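You operate a simulated robot arm through the tools that you are given. There is no shell and no other tool.

You are at the controls of a simulated robot arm. One attempt, no reset.

JOB
Put things in order on the top of the beige bench. At the end: the yellow cup stands where the grey bracket stood; the white rag stands where the yellow cup stood; the grey bracket from the top of the beige bench stands where the gold brass round flange stood; the gold brass round flange from the top of the beige bench is in the black basket; whatever was shut is shut again. Leave all else as you found it, and nothing knocked over.

The check looks at the end state, three seconds after you hand in, the way a careful person would. Anything else that was tipped, shoved, dropped, spilled or broken makes it a failure.

ROBOT AND FRAMES
A 6-joint arm with a two-finger parallel gripper, fixed in place. Base frame: the origin is at the foot of the arm, x ahead of it, y to its left, z up; the work surface is at about z = 800. Lengths are in mm, angles in degrees, forces in N, time in s.
With the tool pointing down near the work surface it reaches from about 260 to 680 mm from the base axis. Its first joint turns from -66.0 to 66.0 degrees. Payload 2.9 kg.
The tool frame sits at the grasp point between the pads (the TCP): z along the fingers, y along the line on which they close. The tips reach 30 mm beyond it. Largest opening 110 mm; finger width 20, thickness 10; the body of the gripper, 48 by 112 mm, starts 55 mm behind the TCP.
Orientation is that of the tool frame in the base frame, as a unit quaternion [w, x, y, z]. With the fingers straight down and closing along the base's y, the tool's x points along the base's -x, its y along +y and its z along -z.

CONTROLS
- The arm moves only by the tool send_rows. Its argument "plan" is a list of rows, each a list of 3 entries, a list of its own where there are three numbers: the shift along the base's x, y, z in mm, then the turn, a rotation vector about the base's x, y, z in degrees, then the finger opening in mm, from 0 to 110. In form: [[[dx, dy, dz], [rx, ry, rz], grip], ...]. A call has 1 to 20 rows; each row is the pose to reach, as a shift and turn from the pose commanded when the call began. A row lasts 0.2 s, in which the tool goes at most 50 mm and 8.6 degrees; a call with a longer step from one row to the next is refused whole, and so is a gripper value outside its range. A pose out of reach is approached as far as the arm can. The call stops where the force on the tool passes 40 N (or 10 N more than at its start, if that is more) or the arm is blocked; 0.2 s more then pass. Each finger travels about 108 mm/s and halts on what it meets, pressing with about 25 N; the grip force reading is that of the motor and also rises with nothing between the fingers. The clock runs only during rows and for 0.2 s after the last one: add rows that repeat a pose to give the fingers time. It gives the time, the measured TCP pose, the force on the tool (base axes), the opening and the grip force at its end, in the units of the frame above (readings bear some noise), with the torque about the TCP (base axes, N m) and any sound that the robot's microphone picked up.
- Cameras (640 x 400 px; columns grow to the right, rows downward): "scene" is fixed at [85, 428.4, 1388.7]; the picture's right is [-0.82, -0.58, 0.00], its down [-0.24, 0.34, -0.91] and it looks along [0.52, -0.74, -0.42] (base axes); focal length 352 px, centre (320, 200). "wrist" rides on the gripper at [72, 17, -103] in the tool frame; the picture's right is [-0.23, 0.97, 0.00], its down [-0.76, -0.18, -0.62] and it looks along [-0.61, -0.14, 0.78] (tool axes); focal length 222 px, centre (320, 200). There is no depth. A picture from a camera that has moved, and an enlarged one, comes with that camera's place and axes in the base frame and with its lens. The place of the scene camera against the robot may be out by one fixed shift of up to 25 mm in any direction.
- camera(camera): a new picture of that camera. The clock stands still meanwhile.
- close_up(camera, box): a new picture of the part [left, top, right, bottom] of that camera's present view, enlarged. The clock stands still meanwhile.
- job_done(): hands the job in; it is judged then, once.

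Places have to be worked out from the pictures, the camera data and where the tool is seen. Open the gripper and draw the arm clear of the work before you hand the job in, unless the task says otherwise.

The tools are called after ">>>" as name(argument=value, ...) on one line, values as JSON. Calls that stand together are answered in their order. send_rows: Moves the arm, as the interface text tells. Its arguments: {"type":"object","properties":{"plan":{"type":"array"}},"required":["plan"]} The other tools are called the same way: camera (camera) takes a picture; close_up (camera, box) takes an enlarged picture of a part of a camera's view; job_done () hands the job in.

At the start:

```text
time_s: 0.0
ee_pos: [328.8, -143.7, 1146.5]
tcp_rot: [0.0, 0.0, 1.0, 0.0]
ft_force: [0.4, -0.8, 0.2]
moment: [-0.01, 0.01, -0.02]
gripper_width: 110.1
grasp_force: 0.1
```

scene: 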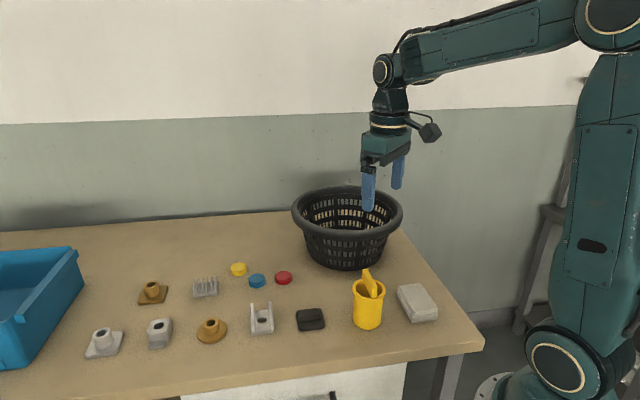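
wrist: 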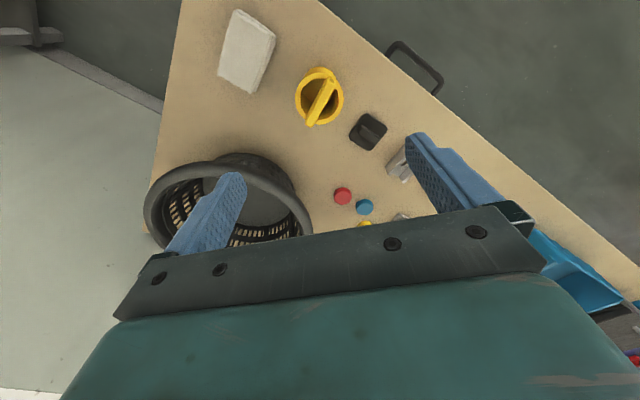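

I start by looking closer at the bench top to identify every object before moving anything.

>>> close_up(camera="scene", box=[60, 240, 300, 390])

>>> close_up(camera="scene", box=[230, 180, 470, 330])

>>> close_up(camera="wrist", box=[140, 0, 460, 260])

```text
2.67 times, centred on (180, 315) of scene
camera zoom: at [85.0, 428.4, 1388.7], right [-0.82, -0.58, 0.0], down [-0.24, 0.34, -0.91], along [0.52, -0.74, -0.42], focal length 939 px, centre (693, -107)
```

zoom: 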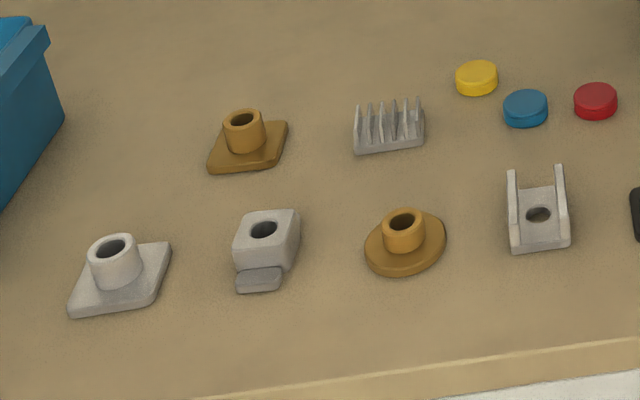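

```text
2.67 times, centred on (350, 255) of scene
camera zoom: at [85.0, 428.4, 1388.7], right [-0.82, -0.58, 0.0], down [-0.24, 0.34, -0.91], along [0.52, -0.74, -0.42], focal length 939 px, centre (240, 53)
```

zoom: 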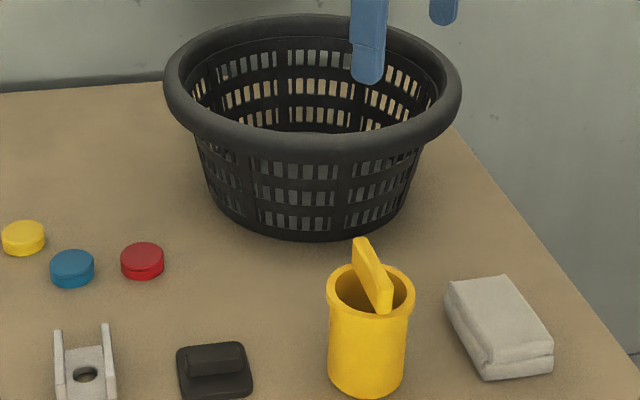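

```text
1.54 times, centred on (300, 130) of wrist
camera zoom: at [258.2, -125.4, 1250.5], right [0.23, 0.97, 0.0], down [0.76, -0.18, 0.62], along [0.61, -0.14, -0.78], focal length 342 px, centre (351, 308)
```

zoom: 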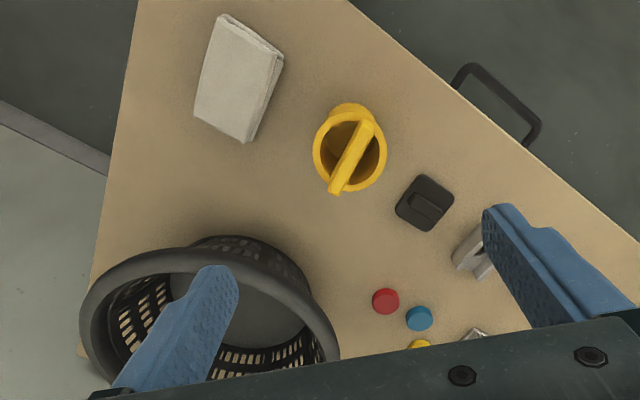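

The bracket (U-channel) looks to be near (536, 14), the round brass flange near (611, 96), the cup near (345, -140), the rag near (268, -246) and the basket near (516, -325). I move high above the bracket and flange for a wrist view.

>>> send_rows(plan=[[[30, 22, -15], [0, 0, 0], 110], [[65, 47, -33], [0, 0, 0], 110], [[100, 72, -50], [0, 0, 0], 110], [[135, 97, -67], [0, 0, 0], 110], [[170, 122, -85], [0, 0, 0], 110], [[200, 145, -100], [0, 0, 0], 110], [[200, 145, -100], [0, 0, 0], 110]])

>>> camera(camera="wrist")

>>> camera(camera="scene")

```text
time_s: 1.6
ee_pos: [527.3, 3.9, 1044.2]
tcp_rot: [0.001, -0.001, 1.0, 0.001]
ft_force: [-1.0, -0.5, -0.3]
moment: [0.01, 0.01, 0.0]
gripper_width: 110.0
grasp_force: 0.0
```

```text
taken
camera wrist: at [456.9, 22.4, 1149.3], right [0.23, 0.97, 0.0], down [0.76, -0.18, 0.62], along [0.61, -0.14, -0.78], focal length 222 px, centre (320, 200)
```

wrist: 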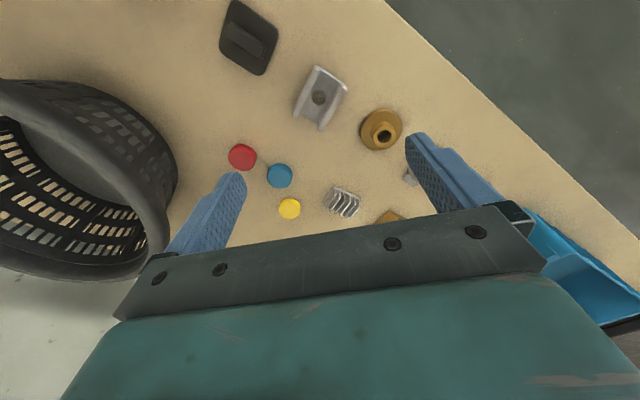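

```text
taken
```

scene: 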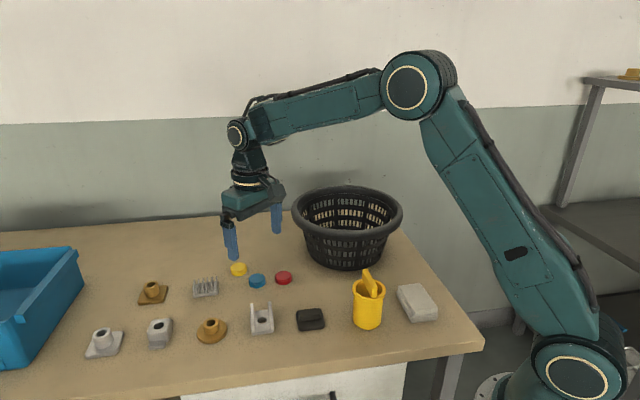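

The scene view and the wrist view agree to about a centimetre: the flange is at about (608, 85) and the bracket at about (540, 3). I enlarge the wrist view for shape and orientation.

>>> close_up(camera="wrist", box=[270, 40, 430, 140])

>>> close_up(camera="wrist", box=[350, 90, 430, 160])

>>> close_up(camera="scene", box=[180, 285, 300, 360])

```text
4.00 times, centred on (350, 90) of wrist
camera zoom: at [456.9, 22.4, 1149.3], right [0.23, 0.97, 0.0], down [0.76, -0.18, 0.62], along [0.61, -0.14, -0.78], focal length 888 px, centre (200, 640)
```

zoom: 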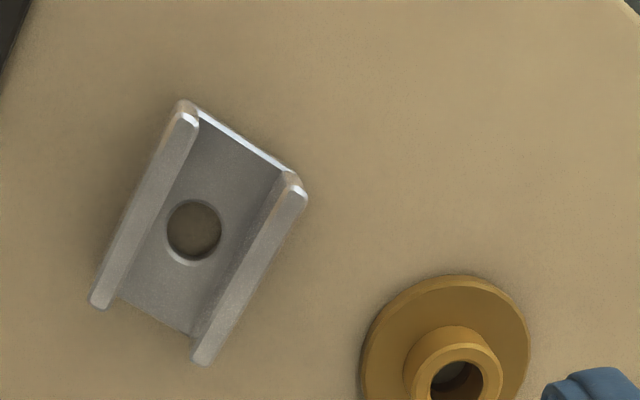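

```text
5.71 times, centred on (390, 125) of wrist
camera zoom: at [456.9, 22.4, 1149.3], right [0.23, 0.97, 0.0], down [0.76, -0.18, 0.62], along [0.61, -0.14, -0.78], focal length 1269 px, centre (-80, 629)
```

zoom: 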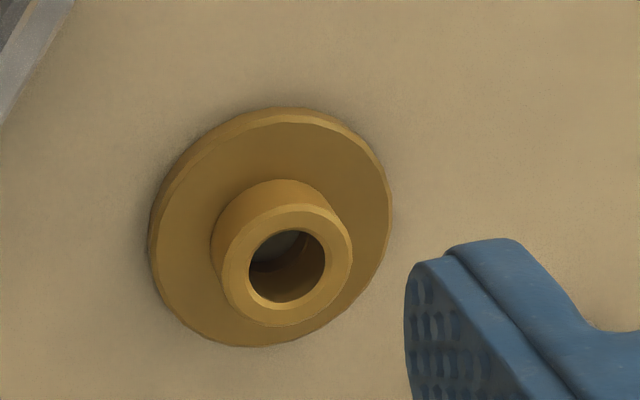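

```text
5.33 times, centred on (240, 322) of scene
camera zoom: at [85.0, 428.4, 1388.7], right [-0.82, -0.58, 0.0], down [-0.24, 0.34, -0.91], along [0.52, -0.74, -0.42], focal length 1878 px, centre (747, -453)
```

zoom: 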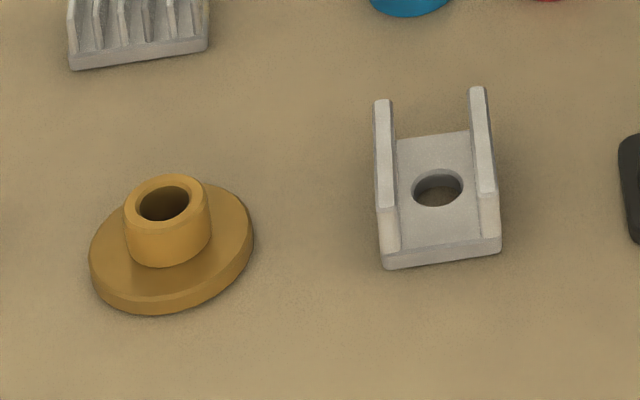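

The flange centre is at about (606, 86), with a boss about 35 mm across whose top is at z≈831. I move above it with the fingers at 80 mm and check the alignment before going down.

>>> send_rows(plan=[[[20, 21, -10], [0, 0, 0], 100], [[40, 42, -30], [0, 0, 0], 90], [[60, 63, -60], [0, 0, 0], 80], [[77, 83, -100], [0, 0, 0], 80], [[77, 83, -136], [0, 0, 0], 80], [[77, 83, -136], [0, 0, 0], 80], [[77, 83, -136], [0, 0, 0], 80]])

>>> camera(camera="wrist")

>>> camera(camera="scene")

```text
time_s: 3.2
ee_pos: [604.5, 82.6, 910.1]
tcp_rot: [0.0, 0.0, 1.0, 0.0]
ft_force: [-0.2, -0.6, -0.1]
moment: [-0.01, -0.05, 0.01]
gripper_width: 79.9
grasp_force: 0.1
```

```text
taken
camera wrist: at [532.7, 101.6, 1013.6], right [0.23, 0.97, 0.0], down [0.76, -0.18, 0.62], along [0.61, -0.14, -0.78], focal length 222 px, centre (320, 200)
```

wrist: 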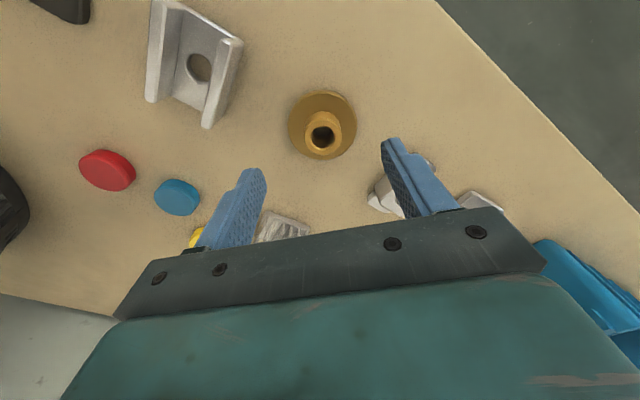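

```text
taken
```

scene: 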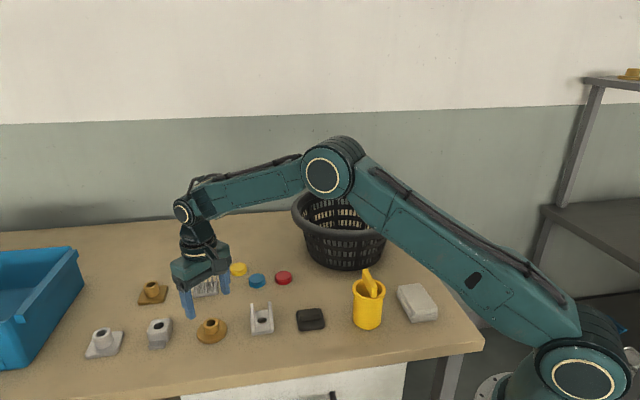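

The flange boss triangulates to (607, 86.5), about 2.5 mm off in both x and y from the tool. I correct this and go down to TCP z≈843, so the tips stay just above the plate.

>>> send_rows(plan=[[[2.5, 2.2, -20], [0, 0, 0], 80], [[2.5, 2.2, -40], [0, 0, 0], 80], [[2.5, 2.2, -55], [0, 0, 0], 80], [[2.5, 2.2, -67], [0, 0, 0], 80], [[2.5, 2.2, -67], [0, 0, 0], 80]])

>>> camera(camera="wrist")

>>> close_up(camera="scene", box=[140, 250, 300, 350])

```text
time_s: 4.4
ee_pos: [607.8, 85.6, 843.5]
tcp_rot: [0.001, 0.0, 1.0, 0.001]
ft_force: [0.3, -0.6, 0.5]
moment: [0.0, 0.05, 0.01]
gripper_width: 80.2
grasp_force: 0.0
```

```text
taken
camera wrist: at [536.6, 103.7, 946.9], right [0.23, 0.97, 0.0], down [0.76, -0.18, 0.62], along [0.61, -0.14, -0.78], focal length 222 px, centre (320, 200)
```

wrist: 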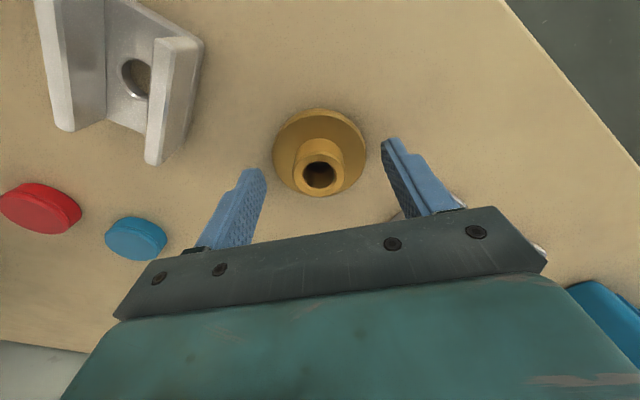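

```text
4.00 times, centred on (220, 300) of scene
camera zoom: at [85.0, 428.4, 1388.7], right [-0.82, -0.58, 0.0], down [-0.24, 0.34, -0.91], along [0.52, -0.74, -0.42], focal length 1409 px, centre (720, -200)
```

zoom: 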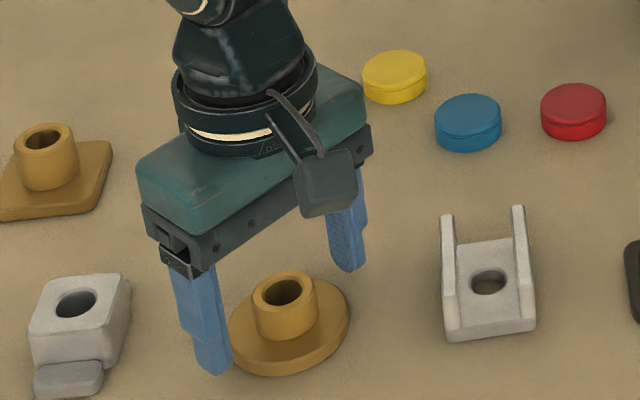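

The fingers straddle the boss evenly. I close on it.

>>> send_rows(plan=[[[0, 0, 0], [0, 0, 0], 50], [[0, 0, 0], [0, 0, 0], 30], [[0, 0, 0], [0, 0, 0], 15], [[0, 0, 0], [0, 0, 0], 10], [[0, 0, 0], [0, 0, 0], 10]])

>>> camera(camera="wrist")

```text
time_s: 5.6
ee_pos: [607.8, 85.8, 843.3]
tcp_rot: [0.001, 0.0, 1.0, 0.0]
ft_force: [-0.2, -2.2, 1.7]
moment: [0.0, 0.04, -0.02]
gripper_width: 32.9
grasp_force: 24.7
```

```text
taken
camera wrist: at [536.6, 103.5, 947.2], right [0.23, 0.97, 0.0], down [0.76, -0.18, 0.62], along [0.61, -0.14, -0.78], focal length 222 px, centre (320, 200)
```

wrist: 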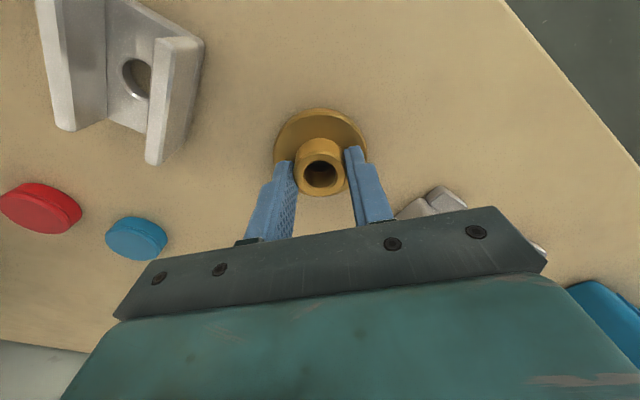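

The boss is gripped at 32.9 mm with 25 N. I lift straight up and check that the flange comes with it.

>>> send_rows(plan=[[[0, 0, 10], [0, 0, 0], 10], [[0, 0, 40], [0, 0, 0], 10], [[0, 0, 80], [0, 0, 0], 10], [[0, 0, 120], [0, 0, 0], 10], [[0, 0, 160], [0, 0, 0], 10], [[0, 0, 200], [0, 0, 0], 10], [[0, 0, 230], [0, 0, 0], 10], [[0, 0, 230], [0, 0, 0], 10]])

>>> camera(camera="wrist")

>>> camera(camera="scene")

```text
time_s: 7.4
ee_pos: [610.5, 85.7, 1074.3]
tcp_rot: [0.0, 0.0, 1.0, 0.0]
ft_force: [1.1, 0.1, -4.5]
moment: [-0.04, -0.02, 0.0]
gripper_width: 32.9
grasp_force: 24.9
```

```text
taken
camera wrist: at [538.9, 104.2, 1177.3], right [0.23, 0.97, 0.0], down [0.76, -0.18, 0.62], along [0.61, -0.14, -0.78], focal length 222 px, centre (320, 200)
```

wrist: 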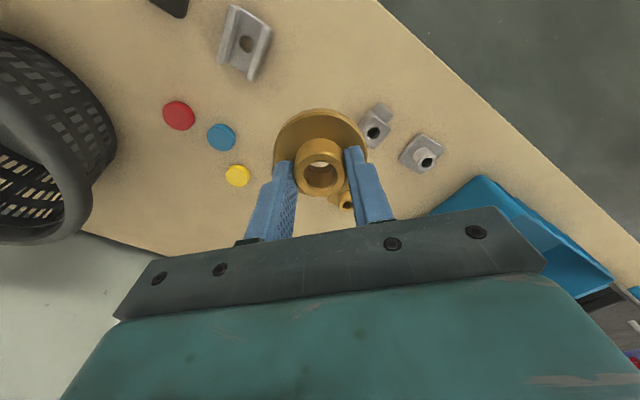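

```text
taken
```

scene: 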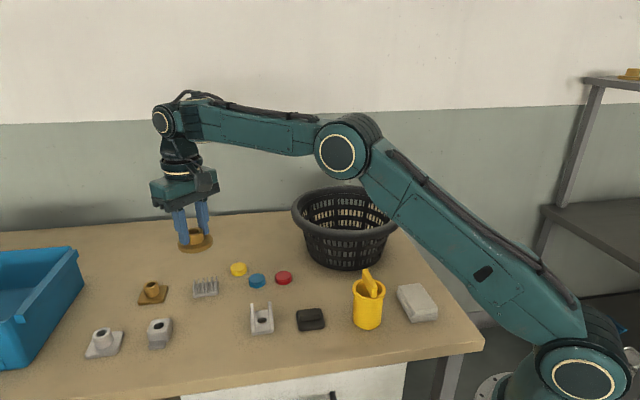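

The flange is held level. I carry it high toward the basket and stop short, to see exactly where the basket is.

>>> send_rows(plan=[[[-13, -34, 10], [0, 0, 0], 10], [[-27, -70, 20], [0, 0, 0], 10], [[-41, -106, 25], [0, 0, 0], 10], [[-55, -142, 25], [0, 0, 0], 10], [[-69, -178, 25], [0, 0, 0], 10], [[-83, -214, 25], [0, 0, 0], 10], [[-97, -250, 25], [0, 0, 0], 10], [[-110, -286, 25], [0, 0, 0], 10], [[-123, -316, 25], [0, 0, 0], 10], [[-130, -335, 25], [0, 0, 0], 10], [[-130, -335, 25], [0, 0, 0], 10]])

>>> camera(camera="wrist")

>>> camera(camera="scene")

```text
time_s: 9.8
ee_pos: [479.7, -246.7, 1099.8]
tcp_rot: [0.0, 0.0, 1.0, 0.0]
ft_force: [-0.5, -0.4, -3.5]
moment: [0.02, -0.01, 0.0]
gripper_width: 32.7
grasp_force: 25.2
```

```text
taken
camera wrist: at [407.8, -229.1, 1204.0], right [0.23, 0.97, 0.0], down [0.76, -0.18, 0.62], along [0.61, -0.14, -0.78], focal length 222 px, centre (320, 200)
```

wrist: 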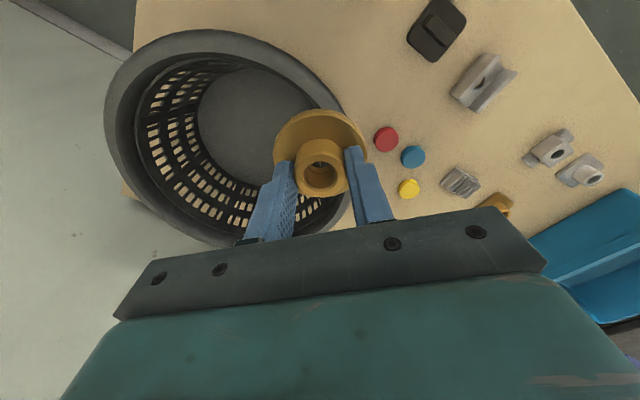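

```text
taken
```

scene: 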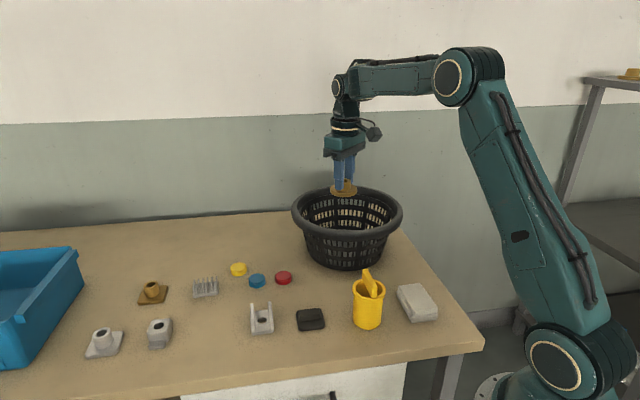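

I enlarge the basket in the wrist view to fix its rim and floor positions.

>>> close_up(camera="wrist", box=[90, 10, 410, 250])

>>> close_up(camera="scene", box=[270, 160, 430, 290])

```text
1.67 times, centred on (250, 130) of wrist
camera zoom: at [407.8, -229.1, 1204.0], right [0.23, 0.97, 0.0], down [0.76, -0.18, 0.62], along [0.61, -0.14, -0.78], focal length 370 px, centre (437, 317)
```

zoom: 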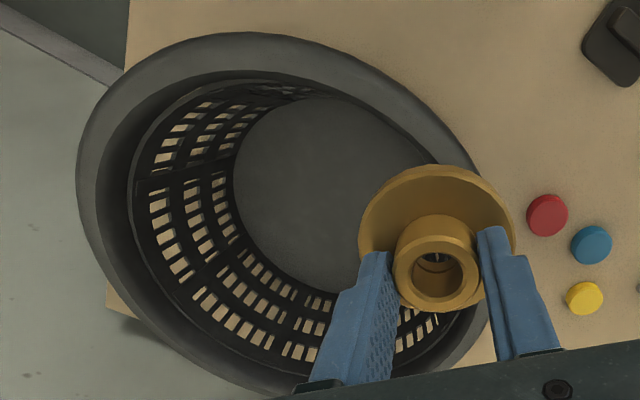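

```text
3.08 times, centred on (350, 225) of scene
camera zoom: at [85.1, 428.4, 1388.7], right [-0.82, -0.58, 0.0], down [-0.24, 0.34, -0.91], along [0.52, -0.74, -0.42], focal length 1084 px, centre (228, 123)
```

zoom: 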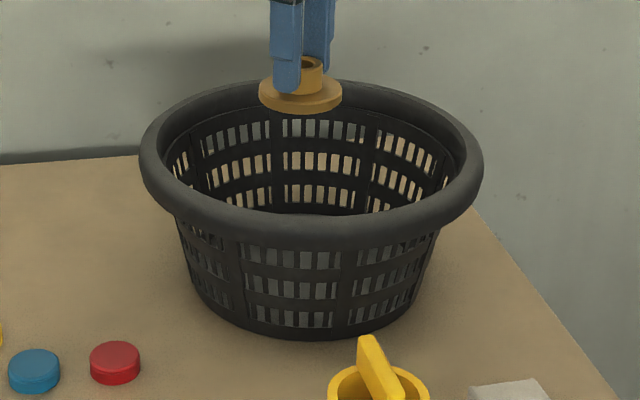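

Circle-fitting the basket floor puts its centre near (548, -372), with radius about 115 mm and the rim at about z≈930. I move the flange over the basket, still high, and check again.

>>> send_rows(plan=[[[15, -30, 0], [0, 0, 0], 10], [[30, -60, 0], [0, 0, 0], 10], [[45, -90, 0], [0, 0, 0], 10], [[58, -117, 0], [0, 0, 0], 10], [[58, -117, -30], [0, 0, 0], 10], [[58, -117, -60], [0, 0, 0], 10], [[58, -117, -60], [0, 0, 0], 10]])

>>> camera(camera="wrist")

>>> camera(camera="scene")

```text
time_s: 11.4
ee_pos: [537.6, -365.5, 1039.9]
tcp_rot: [0.0, 0.0, 1.0, 0.0]
ft_force: [-0.4, -0.1, -2.7]
moment: [-0.03, 0.0, -0.04]
gripper_width: 33.3
grasp_force: 24.8
out of reach, approached as far as the arm can: row 4
```

```text
taken
camera wrist: at [466.5, -346.9, 1144.1], right [0.23, 0.97, 0.0], down [0.76, -0.18, 0.62], along [0.61, -0.14, -0.78], focal length 222 px, centre (320, 200)
```

wrist: 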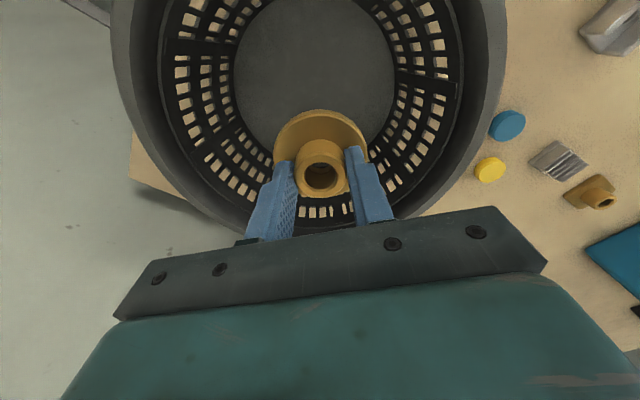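

```text
taken
```

scene: 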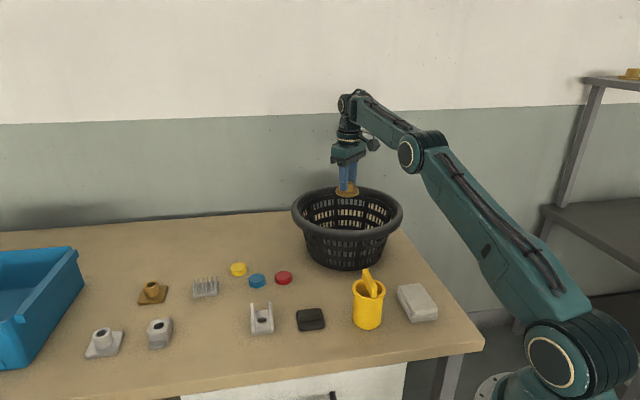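

The flange is centred well inside the basket opening. I go down straight, slowing near the floor.

>>> send_rows(plan=[[[0, 0, -35], [0, 0, 0], 10], [[0, 0, -70], [0, 0, 0], 10], [[0, 0, -105], [0, 0, 0], 10], [[0, 0, -135], [0, 0, 0], 10], [[0, 0, -160], [0, 0, 0], 10], [[0, 0, -175], [0, 0, 0], 10], [[0, 0, -180], [0, 0, 0], 10], [[0, 0, -180], [0, 0, 0], 10]])

>>> camera(camera="wrist")

>>> camera(camera="scene")

```text
time_s: 13.2
ee_pos: [537.2, -366.2, 858.1]
tcp_rot: [0.001, -0.001, 1.0, 0.0]
ft_force: [1.5, 0.9, -4.3]
moment: [-0.02, 0.03, 0.02]
gripper_width: 33.0
grasp_force: 24.7
```

```text
taken
camera wrist: at [465.8, -347.3, 962.6], right [0.23, 0.97, 0.0], down [0.76, -0.18, 0.62], along [0.61, -0.14, -0.78], focal length 222 px, centre (320, 200)
```

wrist: 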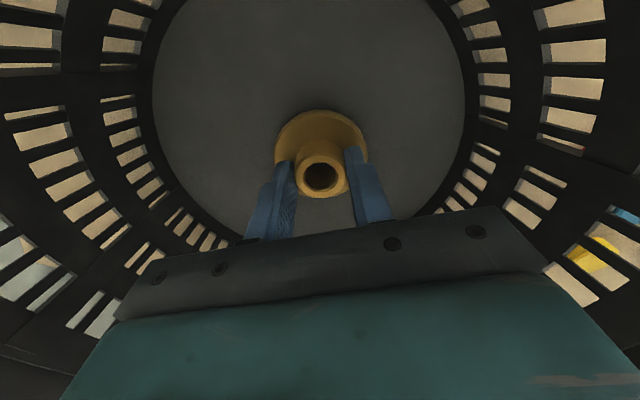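

```text
taken
```

scene: 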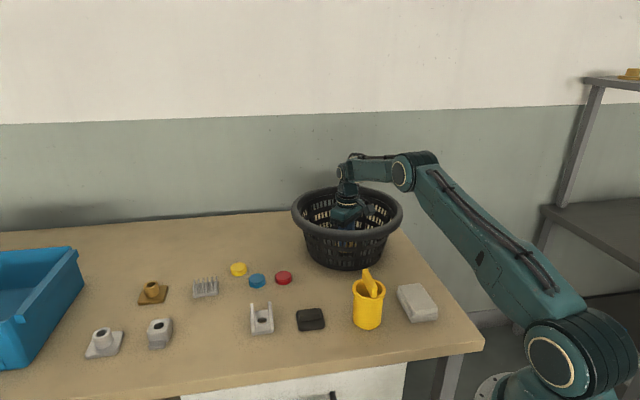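

The flange is about 10–15 mm above the basket floor. I lower it in small steps until I feel the floor.

>>> send_rows(plan=[[[0, 0, -2], [0, 0, 0], 10], [[0, 0, -4], [0, 0, 0], 10], [[0, 0, -6], [0, 0, 0], 10], [[0, 0, -8], [0, 0, 0], 10]])

```text
time_s: 14.2
ee_pos: [537.0, -366.0, 852.4]
tcp_rot: [0.001, 0.0, 1.0, 0.001]
ft_force: [-1.4, 1.1, 2.6]
moment: [0.1, 0.04, 0.04]
gripper_width: 32.8
grasp_force: 24.6
```

The vertical force changed from about -4 to +2.6 N, so the flange is touching the basket floor. I open the fingers.

>>> send_rows(plan=[[[0, 0, 0], [0, 0, 0], 45], [[0, 0, 0], [0, 0, 0], 65], [[0, 0, 0], [0, 0, 0], 65], [[0, 0, 10], [0, 0, 0], 65], [[0, 0, 40], [0, 0, 0], 65], [[0, 0, 80], [0, 0, 0], 65], [[0, 0, 120], [0, 0, 0], 65], [[0, 0, 160], [0, 0, 0], 65], [[0, 0, 200], [0, 0, 0], 65], [[0, 0, 230], [0, 0, 0], 65], [[0, 0, 230], [0, 0, 0], 65]])

>>> camera(camera="wrist")

>>> camera(camera="scene")

```text
time_s: 16.6
ee_pos: [533.2, -364.1, 1078.1]
tcp_rot: [0.001, 0.0, 1.0, 0.0]
ft_force: [0.3, 0.5, 0.2]
moment: [0.01, 0.0, -0.03]
gripper_width: 65.1
grasp_force: 0.1
```

```text
taken
camera wrist: at [462.0, -346.1, 1183.2], right [0.23, 0.97, 0.0], down [0.76, -0.18, 0.62], along [0.61, -0.14, -0.78], focal length 222 px, centre (320, 200)
```

wrist: 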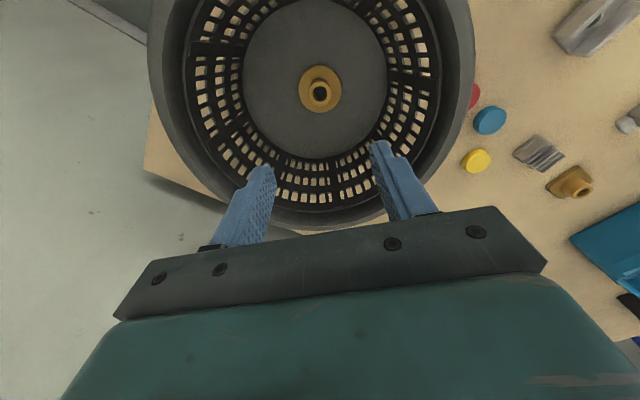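

```text
taken
```

scene: 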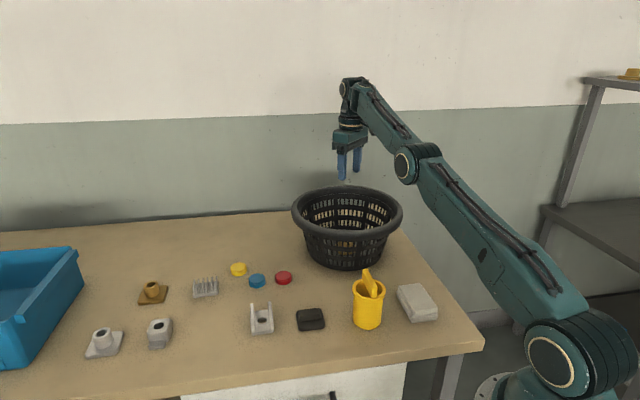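

The flange stands upright in the middle of the basket. Next I go back to the bracket, turning the gripper by -42.5° so that it closes across the bracket's two walls.

>>> send_rows(plan=[[[0, 30, 0], [0, 0, -3], 75], [[1, 66, 0], [0, 0, -7], 85], [[2, 104, 0], [0, 0, -12], 85], [[2, 142, 0], [0, 0, -17], 85], [[2, 180, -5], [0, 0, -22], 85], [[2, 218, -15], [0, 0, -27], 85], [[2, 256, -30], [0, 0, -32], 85], [[2, 294, -45], [0, 0, -37], 85], [[2, 332, -60], [0, 0, -41], 85], [[2, 366, -80], [0, 0, -42.5], 85], [[2, 366, -80], [0, 0, -42.5], 85]])

>>> camera(camera="wrist")

>>> camera(camera="scene")

```text
time_s: 19.0
ee_pos: [537.1, 1.3, 1001.7]
tcp_rot: [0.0, 0.362, 0.932, 0.001]
ft_force: [0.2, 0.2, -0.4]
moment: [0.02, -0.02, 0.0]
gripper_width: 85.0
grasp_force: 0.0
```

```text
taken
camera wrist: at [497.1, 63.8, 1105.0], right [0.83, 0.56, 0.0], down [0.44, -0.65, 0.62], along [0.35, -0.51, -0.78], focal length 222 px, centre (320, 200)
```

wrist: 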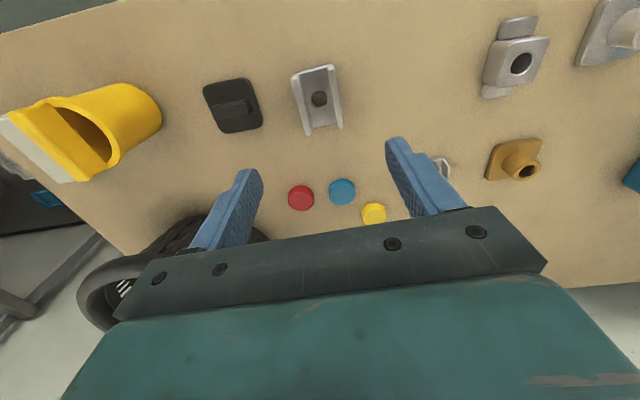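

```text
taken
```

scene: 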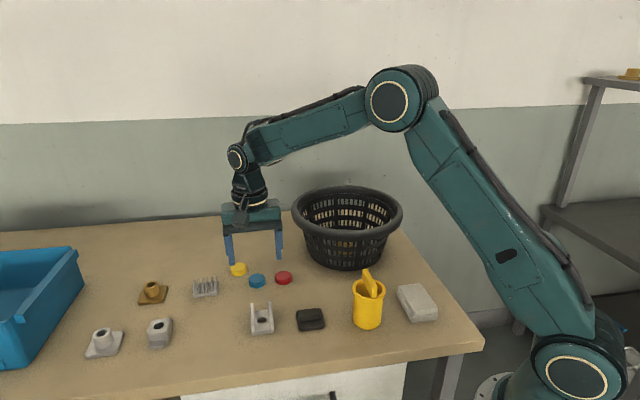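

I enlarge the bracket in this new view to check its angle and centre.

>>> close_up(camera="wrist", box=[270, 50, 366, 146])

>>> close_up(camera="wrist", box=[0, 50, 280, 225])

```text
4.17 times, centred on (318, 98) of wrist
camera zoom: at [497.1, 63.8, 1105.0], right [0.83, 0.56, 0.0], down [0.44, -0.65, 0.62], along [0.35, -0.51, -0.78], focal length 926 px, centre (328, 625)
```

zoom: 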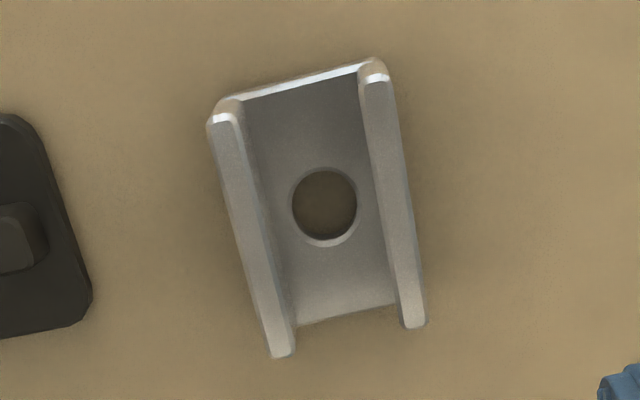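

```text
2.29 times, centred on (140, 138) of wrist
camera zoom: at [497.1, 63.8, 1105.0], right [0.83, 0.56, 0.0], down [0.44, -0.65, 0.62], along [0.35, -0.51, -0.78], focal length 508 px, centre (731, 343)
```

zoom: 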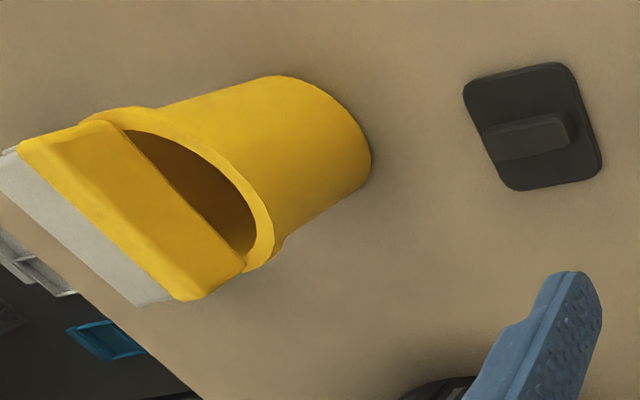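

The bracket's centre is at about (538.8, 1.0) and its channel axis at about -43.4°. I trim the yaw by -1° and go down around it.

>>> send_rows(plan=[[[0.5, -0.7, -35], [0, 0, -0.5], 80], [[0.5, -0.7, -70], [0, 0, -1], 80], [[0.5, -0.7, -105], [0, 0, -1], 80], [[0.5, -0.7, -135], [0, 0, -1], 80], [[0.5, -0.7, -152], [0, 0, -1], 80], [[0.5, -0.7, -160], [0, 0, -1], 80], [[0.5, -0.7, -165], [0, 0, -1], 80], [[0.5, -0.7, -165], [0, 0, -1], 80]])

>>> camera(camera="wrist")

>>> close_up(camera="scene", box=[180, 250, 340, 350])

```text
time_s: 20.8
ee_pos: [540.0, -1.0, 836.5]
tcp_rot: [0.001, 0.371, 0.929, 0.0]
ft_force: [-0.9, 0.2, 0.5]
moment: [0.01, 0.01, 0.03]
gripper_width: 80.0
grasp_force: 0.0
```

```text
taken
camera wrist: at [500.7, 63.0, 939.5], right [0.84, 0.55, 0.0], down [0.43, -0.65, 0.62], along [0.34, -0.52, -0.78], focal length 222 px, centre (320, 200)
```

wrist: 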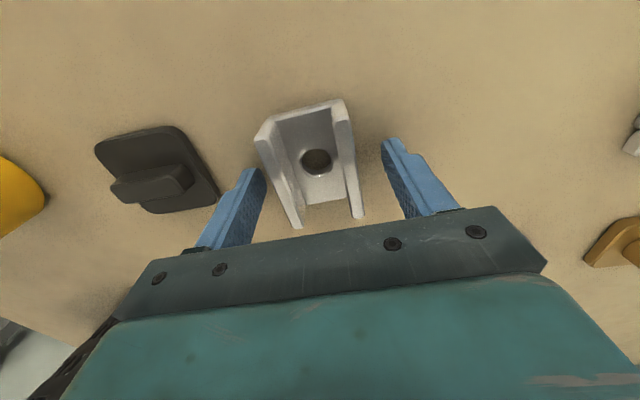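

```text
4.00 times, centred on (260, 300) of scene
camera zoom: at [85.0, 428.4, 1388.7], right [-0.82, -0.58, 0.0], down [-0.24, 0.34, -0.91], along [0.52, -0.74, -0.42], focal length 1409 px, centre (560, -200)
```

zoom: 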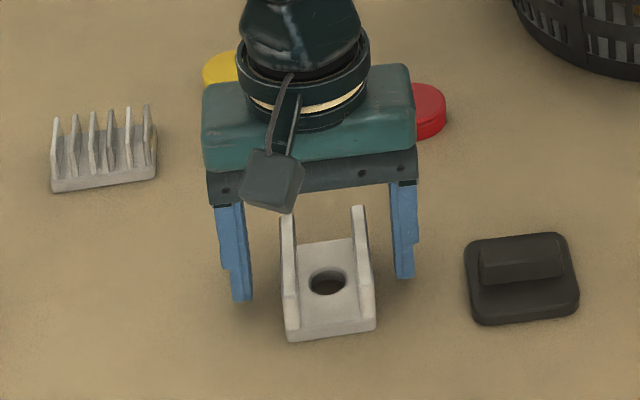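

The fingers straddle the bracket at its middle. I close on it.

>>> send_rows(plan=[[[0, 0, 0], [0, 0, 0], 60], [[0, 0, 0], [0, 0, 0], 45], [[0, 0, 0], [0, 0, 0], 30], [[0, 0, 0], [0, 0, 0], 25], [[0, 0, 0], [0, 0, 0], 25]])

>>> camera(camera="wrist")

```text
time_s: 22.0
ee_pos: [540.2, -0.8, 836.5]
tcp_rot: [0.0, 0.371, 0.929, -0.001]
ft_force: [0.1, -1.2, 0.1]
moment: [0.0, 0.06, 0.02]
gripper_width: 49.6
grasp_force: 25.4
```

```text
taken
camera wrist: at [500.6, 63.1, 939.7], right [0.84, 0.55, 0.0], down [0.43, -0.65, 0.62], along [0.34, -0.52, -0.78], focal length 222 px, centre (320, 200)
```

wrist: 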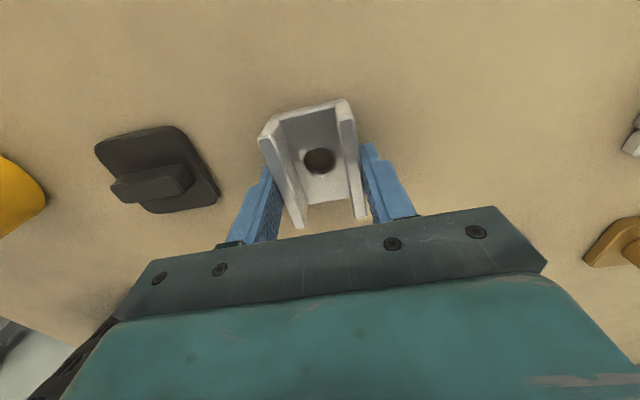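

Gripped at 49.6 mm. I lift 70 mm, shift by (+68.4, +85.5) to the flange's old place, and come down to just above the table.

>>> send_rows(plan=[[[0, 0, 10], [0, 0, 0], 25], [[0, 0, 40], [0, 0, 0], 25], [[0, 0, 70], [0, 0, 0], 25], [[20, 25, 75], [0, 0, 0], 25], [[42, 52.5, 75], [0, 0, 0], 25], [[60, 75, 75], [0, 0, 0], 25], [[68.4, 85.5, 75], [0, 0, 0], 25], [[68.4, 85.5, 75], [0, 0, 0], 25]])

>>> camera(camera="wrist")

>>> camera(camera="scene")

```text
time_s: 23.8
ee_pos: [608.0, 86.3, 909.2]
tcp_rot: [0.0, 0.37, 0.929, 0.0]
ft_force: [-0.5, 0.3, -1.3]
moment: [-0.01, 0.0, 0.02]
gripper_width: 49.5
grasp_force: 23.9
```

```text
taken
camera wrist: at [568.3, 149.4, 1012.3], right [0.84, 0.55, 0.0], down [0.43, -0.65, 0.62], along [0.34, -0.52, -0.78], focal length 222 px, centre (320, 200)
```

wrist: 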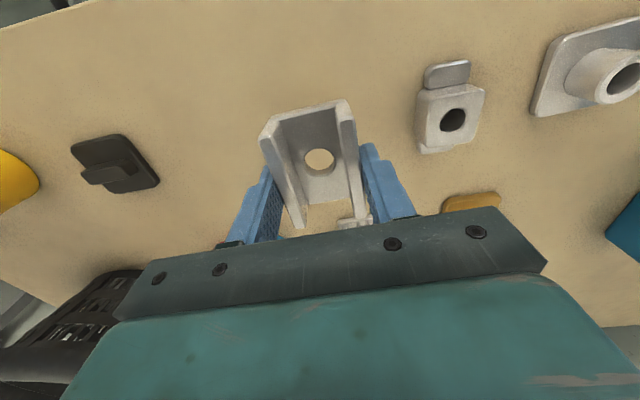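

```text
taken
```

scene: 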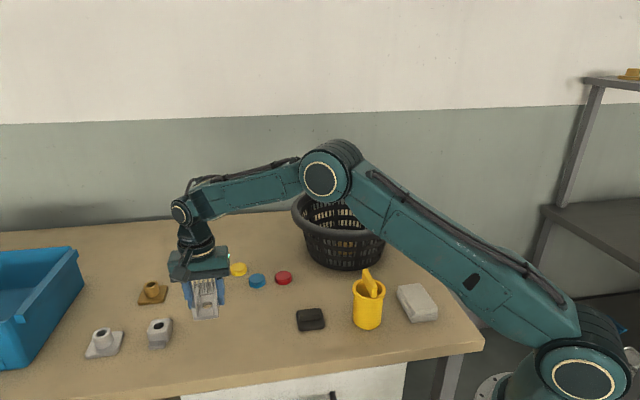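

The bracket is held level above the free spot, with the neighbours clear. I lower it, with small steps at the end.

>>> send_rows(plan=[[[0, -0.5, -30], [0, 0, 0], 25], [[0, -0.5, -55], [0, 0, 0], 25], [[0, -0.5, -68], [0, 0, 0], 25], [[0, -0.5, -71], [0, 0, 0], 25], [[0, -0.5, -73], [0, 0, 0], 25], [[0, -0.5, -74], [0, 0, 0], 25]])

>>> camera(camera="wrist")

>>> close_up(camera="scene", box=[130, 250, 290, 350])

```text
time_s: 25.2
ee_pos: [607.8, 84.7, 835.1]
tcp_rot: [0.0, 0.371, 0.928, 0.0]
ft_force: [-0.6, -0.4, -0.2]
moment: [0.01, 0.04, 0.03]
gripper_width: 49.6
grasp_force: 24.8
```

```text
taken
camera wrist: at [568.2, 148.7, 939.8], right [0.84, 0.55, 0.0], down [0.43, -0.65, 0.62], along [0.34, -0.52, -0.78], focal length 222 px, centre (320, 200)
```

wrist: 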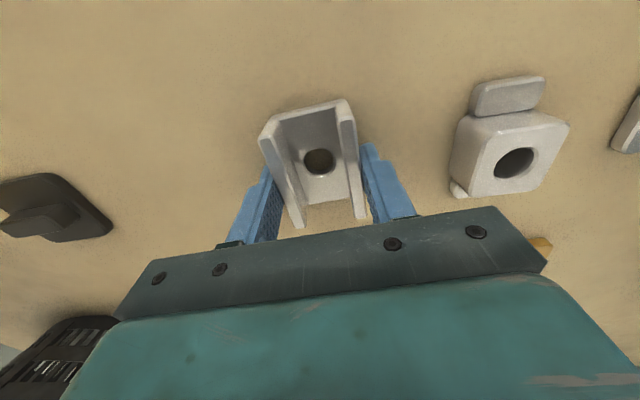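

```text
4.00 times, centred on (210, 300) of scene
camera zoom: at [85.0, 428.4, 1388.7], right [-0.82, -0.58, 0.0], down [-0.24, 0.34, -0.91], along [0.52, -0.74, -0.42], focal length 1409 px, centre (760, -200)
```

zoom: 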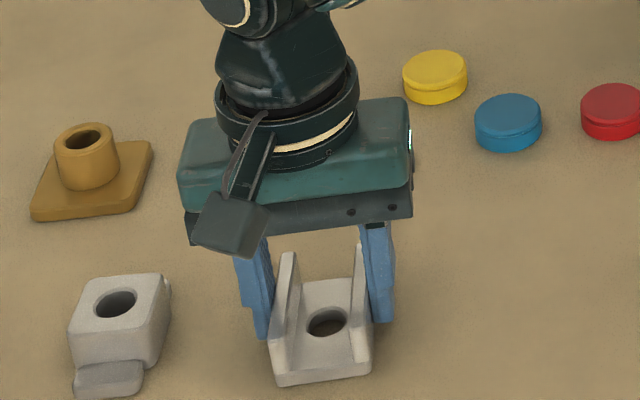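

It is at about its original grasp height with no clear contact yet. I go one more millimetre down and release.

>>> send_rows(plan=[[[0, 0, -1], [0, 0, 0], 25], [[0, 0, -1], [0, 0, 0], 60], [[0, 0, -1], [0, 0, 0], 75], [[0, 0, -1], [0, 0, 0], 75], [[0, 0, 10], [0, 0, 0], 75], [[0, 0, 40], [0, 0, 0], 75], [[0, 0, 80], [0, 0, 0], 75], [[0, 0, 120], [0, 0, 0], 75], [[0, 0, 160], [0, 0, 0], 75], [[0, 0, 160], [0, 0, 0], 75]])

>>> camera(camera="wrist")

>>> camera(camera="scene")

```text
time_s: 27.4
ee_pos: [606.1, 86.1, 995.7]
tcp_rot: [0.0, 0.371, 0.929, 0.001]
ft_force: [-0.5, 0.0, -0.2]
moment: [0.01, -0.01, -0.01]
gripper_width: 75.0
grasp_force: 0.0
```

```text
taken
camera wrist: at [567.0, 149.7, 1099.8], right [0.84, 0.55, 0.0], down [0.43, -0.65, 0.62], along [0.34, -0.52, -0.78], focal length 222 px, centre (320, 200)
```

wrist: 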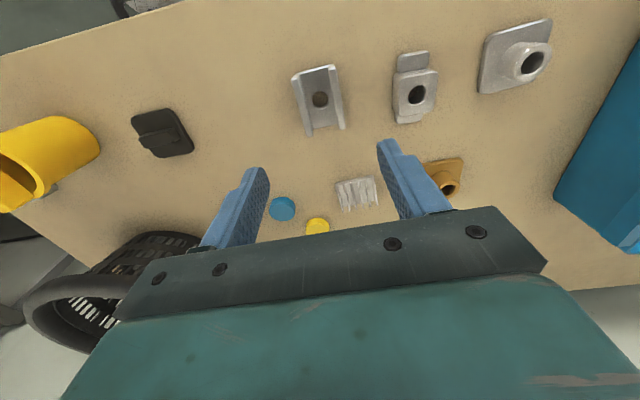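

```text
taken
```

scene: 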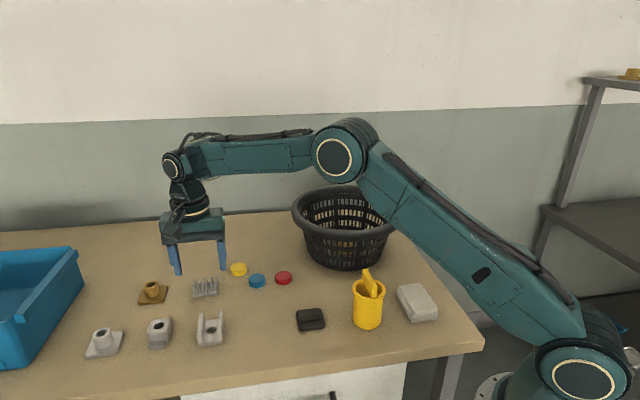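

The bracket now stands at about (607.5, 88), within 2 mm of the flange's old centre. Next is the cup; I look closely at it and its contents before planning the grasp.

>>> close_up(camera="scene", box=[330, 250, 450, 340])

>>> close_up(camera="wrist", box=[0, 90, 220, 230])

```text
4.44 times, centred on (390, 295) of scene
camera zoom: at [85.0, 428.4, 1388.7], right [-0.82, -0.58, 0.0], down [-0.24, 0.34, -0.91], along [0.52, -0.74, -0.42], focal length 1565 px, centre (9, -222)
```

zoom: 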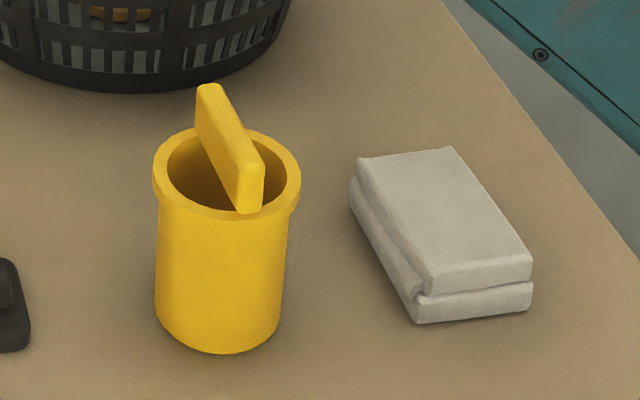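

```text
2.86 times, centred on (110, 160) of wrist
camera zoom: at [567.0, 149.7, 1099.8], right [0.84, 0.55, 0.0], down [0.43, -0.65, 0.62], along [0.34, -0.52, -0.78], focal length 635 px, centre (920, 314)
```

zoom: 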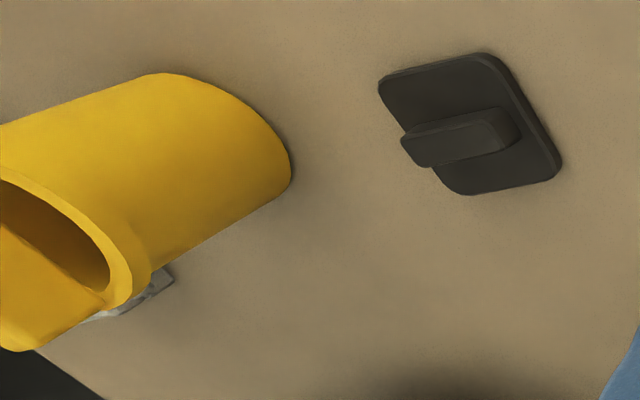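

The cup has a slab-like yellow bar standing across its mouth, rising about 25 mm above the rim, so I'll grip the cup body below the rim with the fingers closing perpendicular to the bar. I fly over the cup with the default yaw for a top view.

>>> send_rows(plan=[[[-20, -17, 15], [0, 0, 4], 90], [[-50, -43, 35], [0, 0, 9], 110], [[-80, -70, 50], [0, 0, 14], 110], [[-110, -96, 60], [0, 0, 19], 110], [[-140, -122, 65], [0, 0, 24], 110], [[-170, -148, 65], [0, 0, 29], 110], [[-200, -174, 65], [0, 0, 34], 110], [[-230, -200, 65], [0, 0, 39], 110], [[-255, -222, 65], [0, 0, 43.5], 110], [[-275, -228, 65], [0, 0, 43.5], 110], [[-275, -228, 65], [0, 0, 43.5], 110]])

>>> camera(camera="wrist")

>>> camera(camera="scene")

```text
time_s: 29.8
ee_pos: [330.4, -142.9, 1060.0]
tcp_rot: [0.001, 0.0, 1.0, 0.0]
ft_force: [-0.2, 0.0, 0.0]
moment: [0.03, 0.0, -0.02]
gripper_width: 109.8
grasp_force: 0.0
```

```text
taken
camera wrist: at [259.7, -124.6, 1163.4], right [0.23, 0.97, 0.0], down [0.76, -0.18, 0.62], along [0.61, -0.14, -0.78], focal length 222 px, centre (320, 200)
```

wrist: 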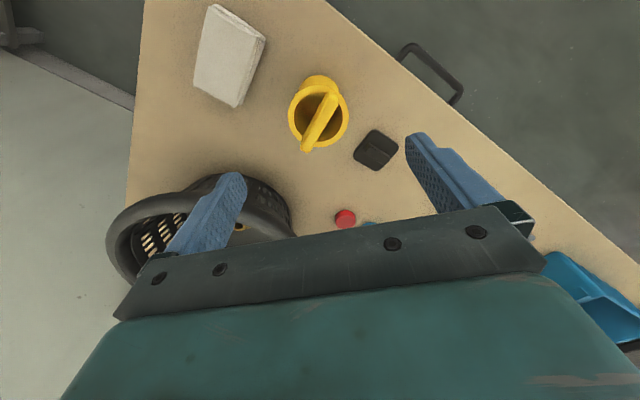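

```text
taken
```

scene: 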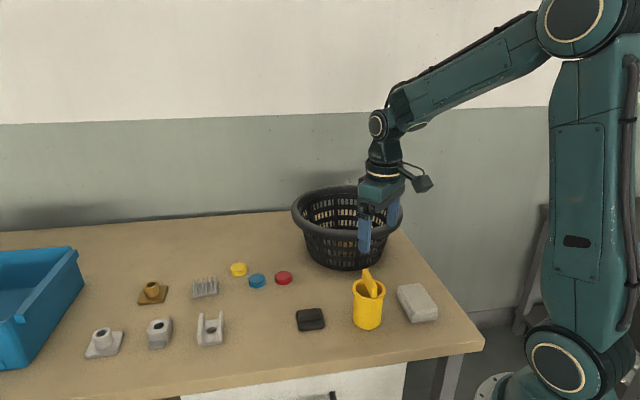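

>>> close_up(camera="wrist", box=[270, 60, 370, 160])

>>> close_up(camera="wrist", box=[180, 0, 280, 120])

```text
4.00 times, centred on (320, 110) of wrist
camera zoom: at [259.7, -124.6, 1163.4], right [0.23, 0.97, 0.0], down [0.76, -0.18, 0.62], along [0.61, -0.14, -0.78], focal length 888 px, centre (320, 560)
```

zoom: 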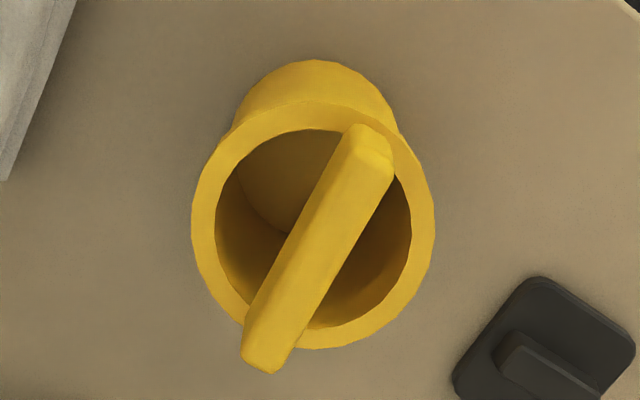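

```text
3.33 times, centred on (230, 60) of wrist
camera zoom: at [259.7, -124.6, 1163.4], right [0.23, 0.97, 0.0], down [0.76, -0.18, 0.62], along [0.61, -0.14, -0.78], focal length 740 px, centre (620, 667)
```

zoom: 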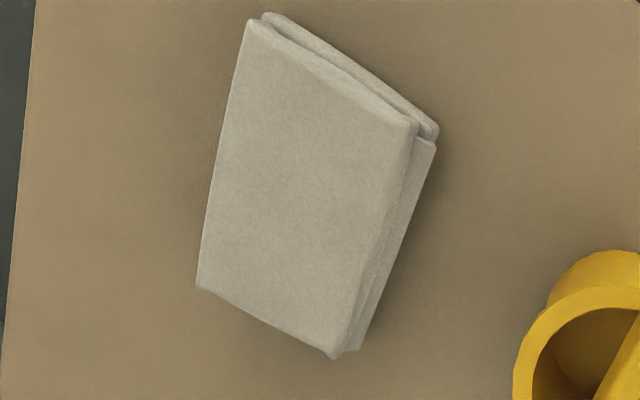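

The cup axis is at about (348.3, -147.6), its rim at z≈890–893 with a 74 mm diameter, and the bar runs at about -41°. The rag is 58×96 mm, centred at about (270.5, -256.4) with its long axis at -43°. I turn to -40.7° over the cup.

>>> send_rows(plan=[[[5, -1, 0], [0, 0, -6], 110], [[10, -2, -5], [0, 0, -13], 110], [[15, -4, -15], [0, 0, -20], 110], [[17.3, -5.3, -25], [0, 0, -27], 110], [[17.3, -5.3, -35], [0, 0, -34], 110], [[17.3, -5.3, -45], [0, 0, -40.7], 110], [[17.3, -5.3, -45], [0, 0, -40.7], 110]])

>>> camera(camera="wrist")

>>> close_up(camera="scene", box=[300, 160, 460, 340])

```text
time_s: 31.4
ee_pos: [349.7, -147.2, 1015.2]
tcp_rot: [0.0, 0.348, 0.937, -0.001]
ft_force: [-0.4, -0.3, 0.4]
moment: [0.05, 0.01, 0.03]
gripper_width: 109.8
grasp_force: 0.1
```

```text
taken
camera wrist: at [306.4, -85.8, 1120.1], right [0.81, 0.59, 0.0], down [0.46, -0.63, 0.62], along [0.37, -0.5, -0.78], focal length 222 px, centre (320, 200)
```

wrist: 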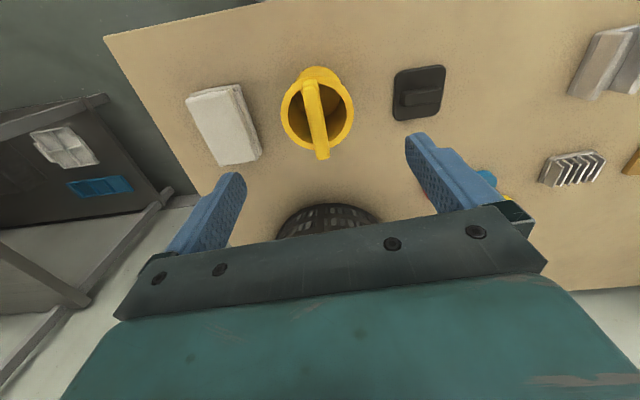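

```text
2.22 times, centred on (380, 250) of scene
camera zoom: at [85.0, 428.4, 1388.7], right [-0.82, -0.58, 0.0], down [-0.24, 0.34, -0.91], along [0.52, -0.74, -0.42], focal length 783 px, centre (187, 89)
```

zoom: 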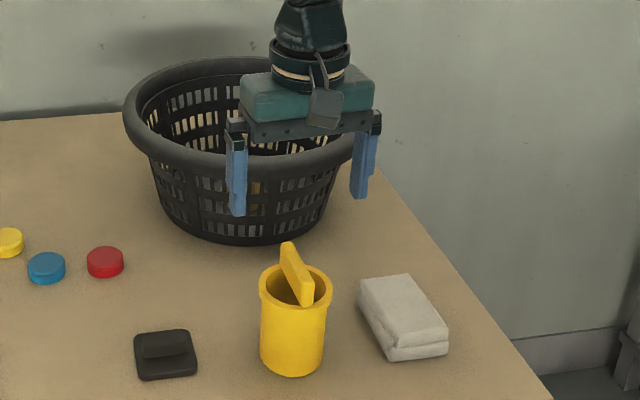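

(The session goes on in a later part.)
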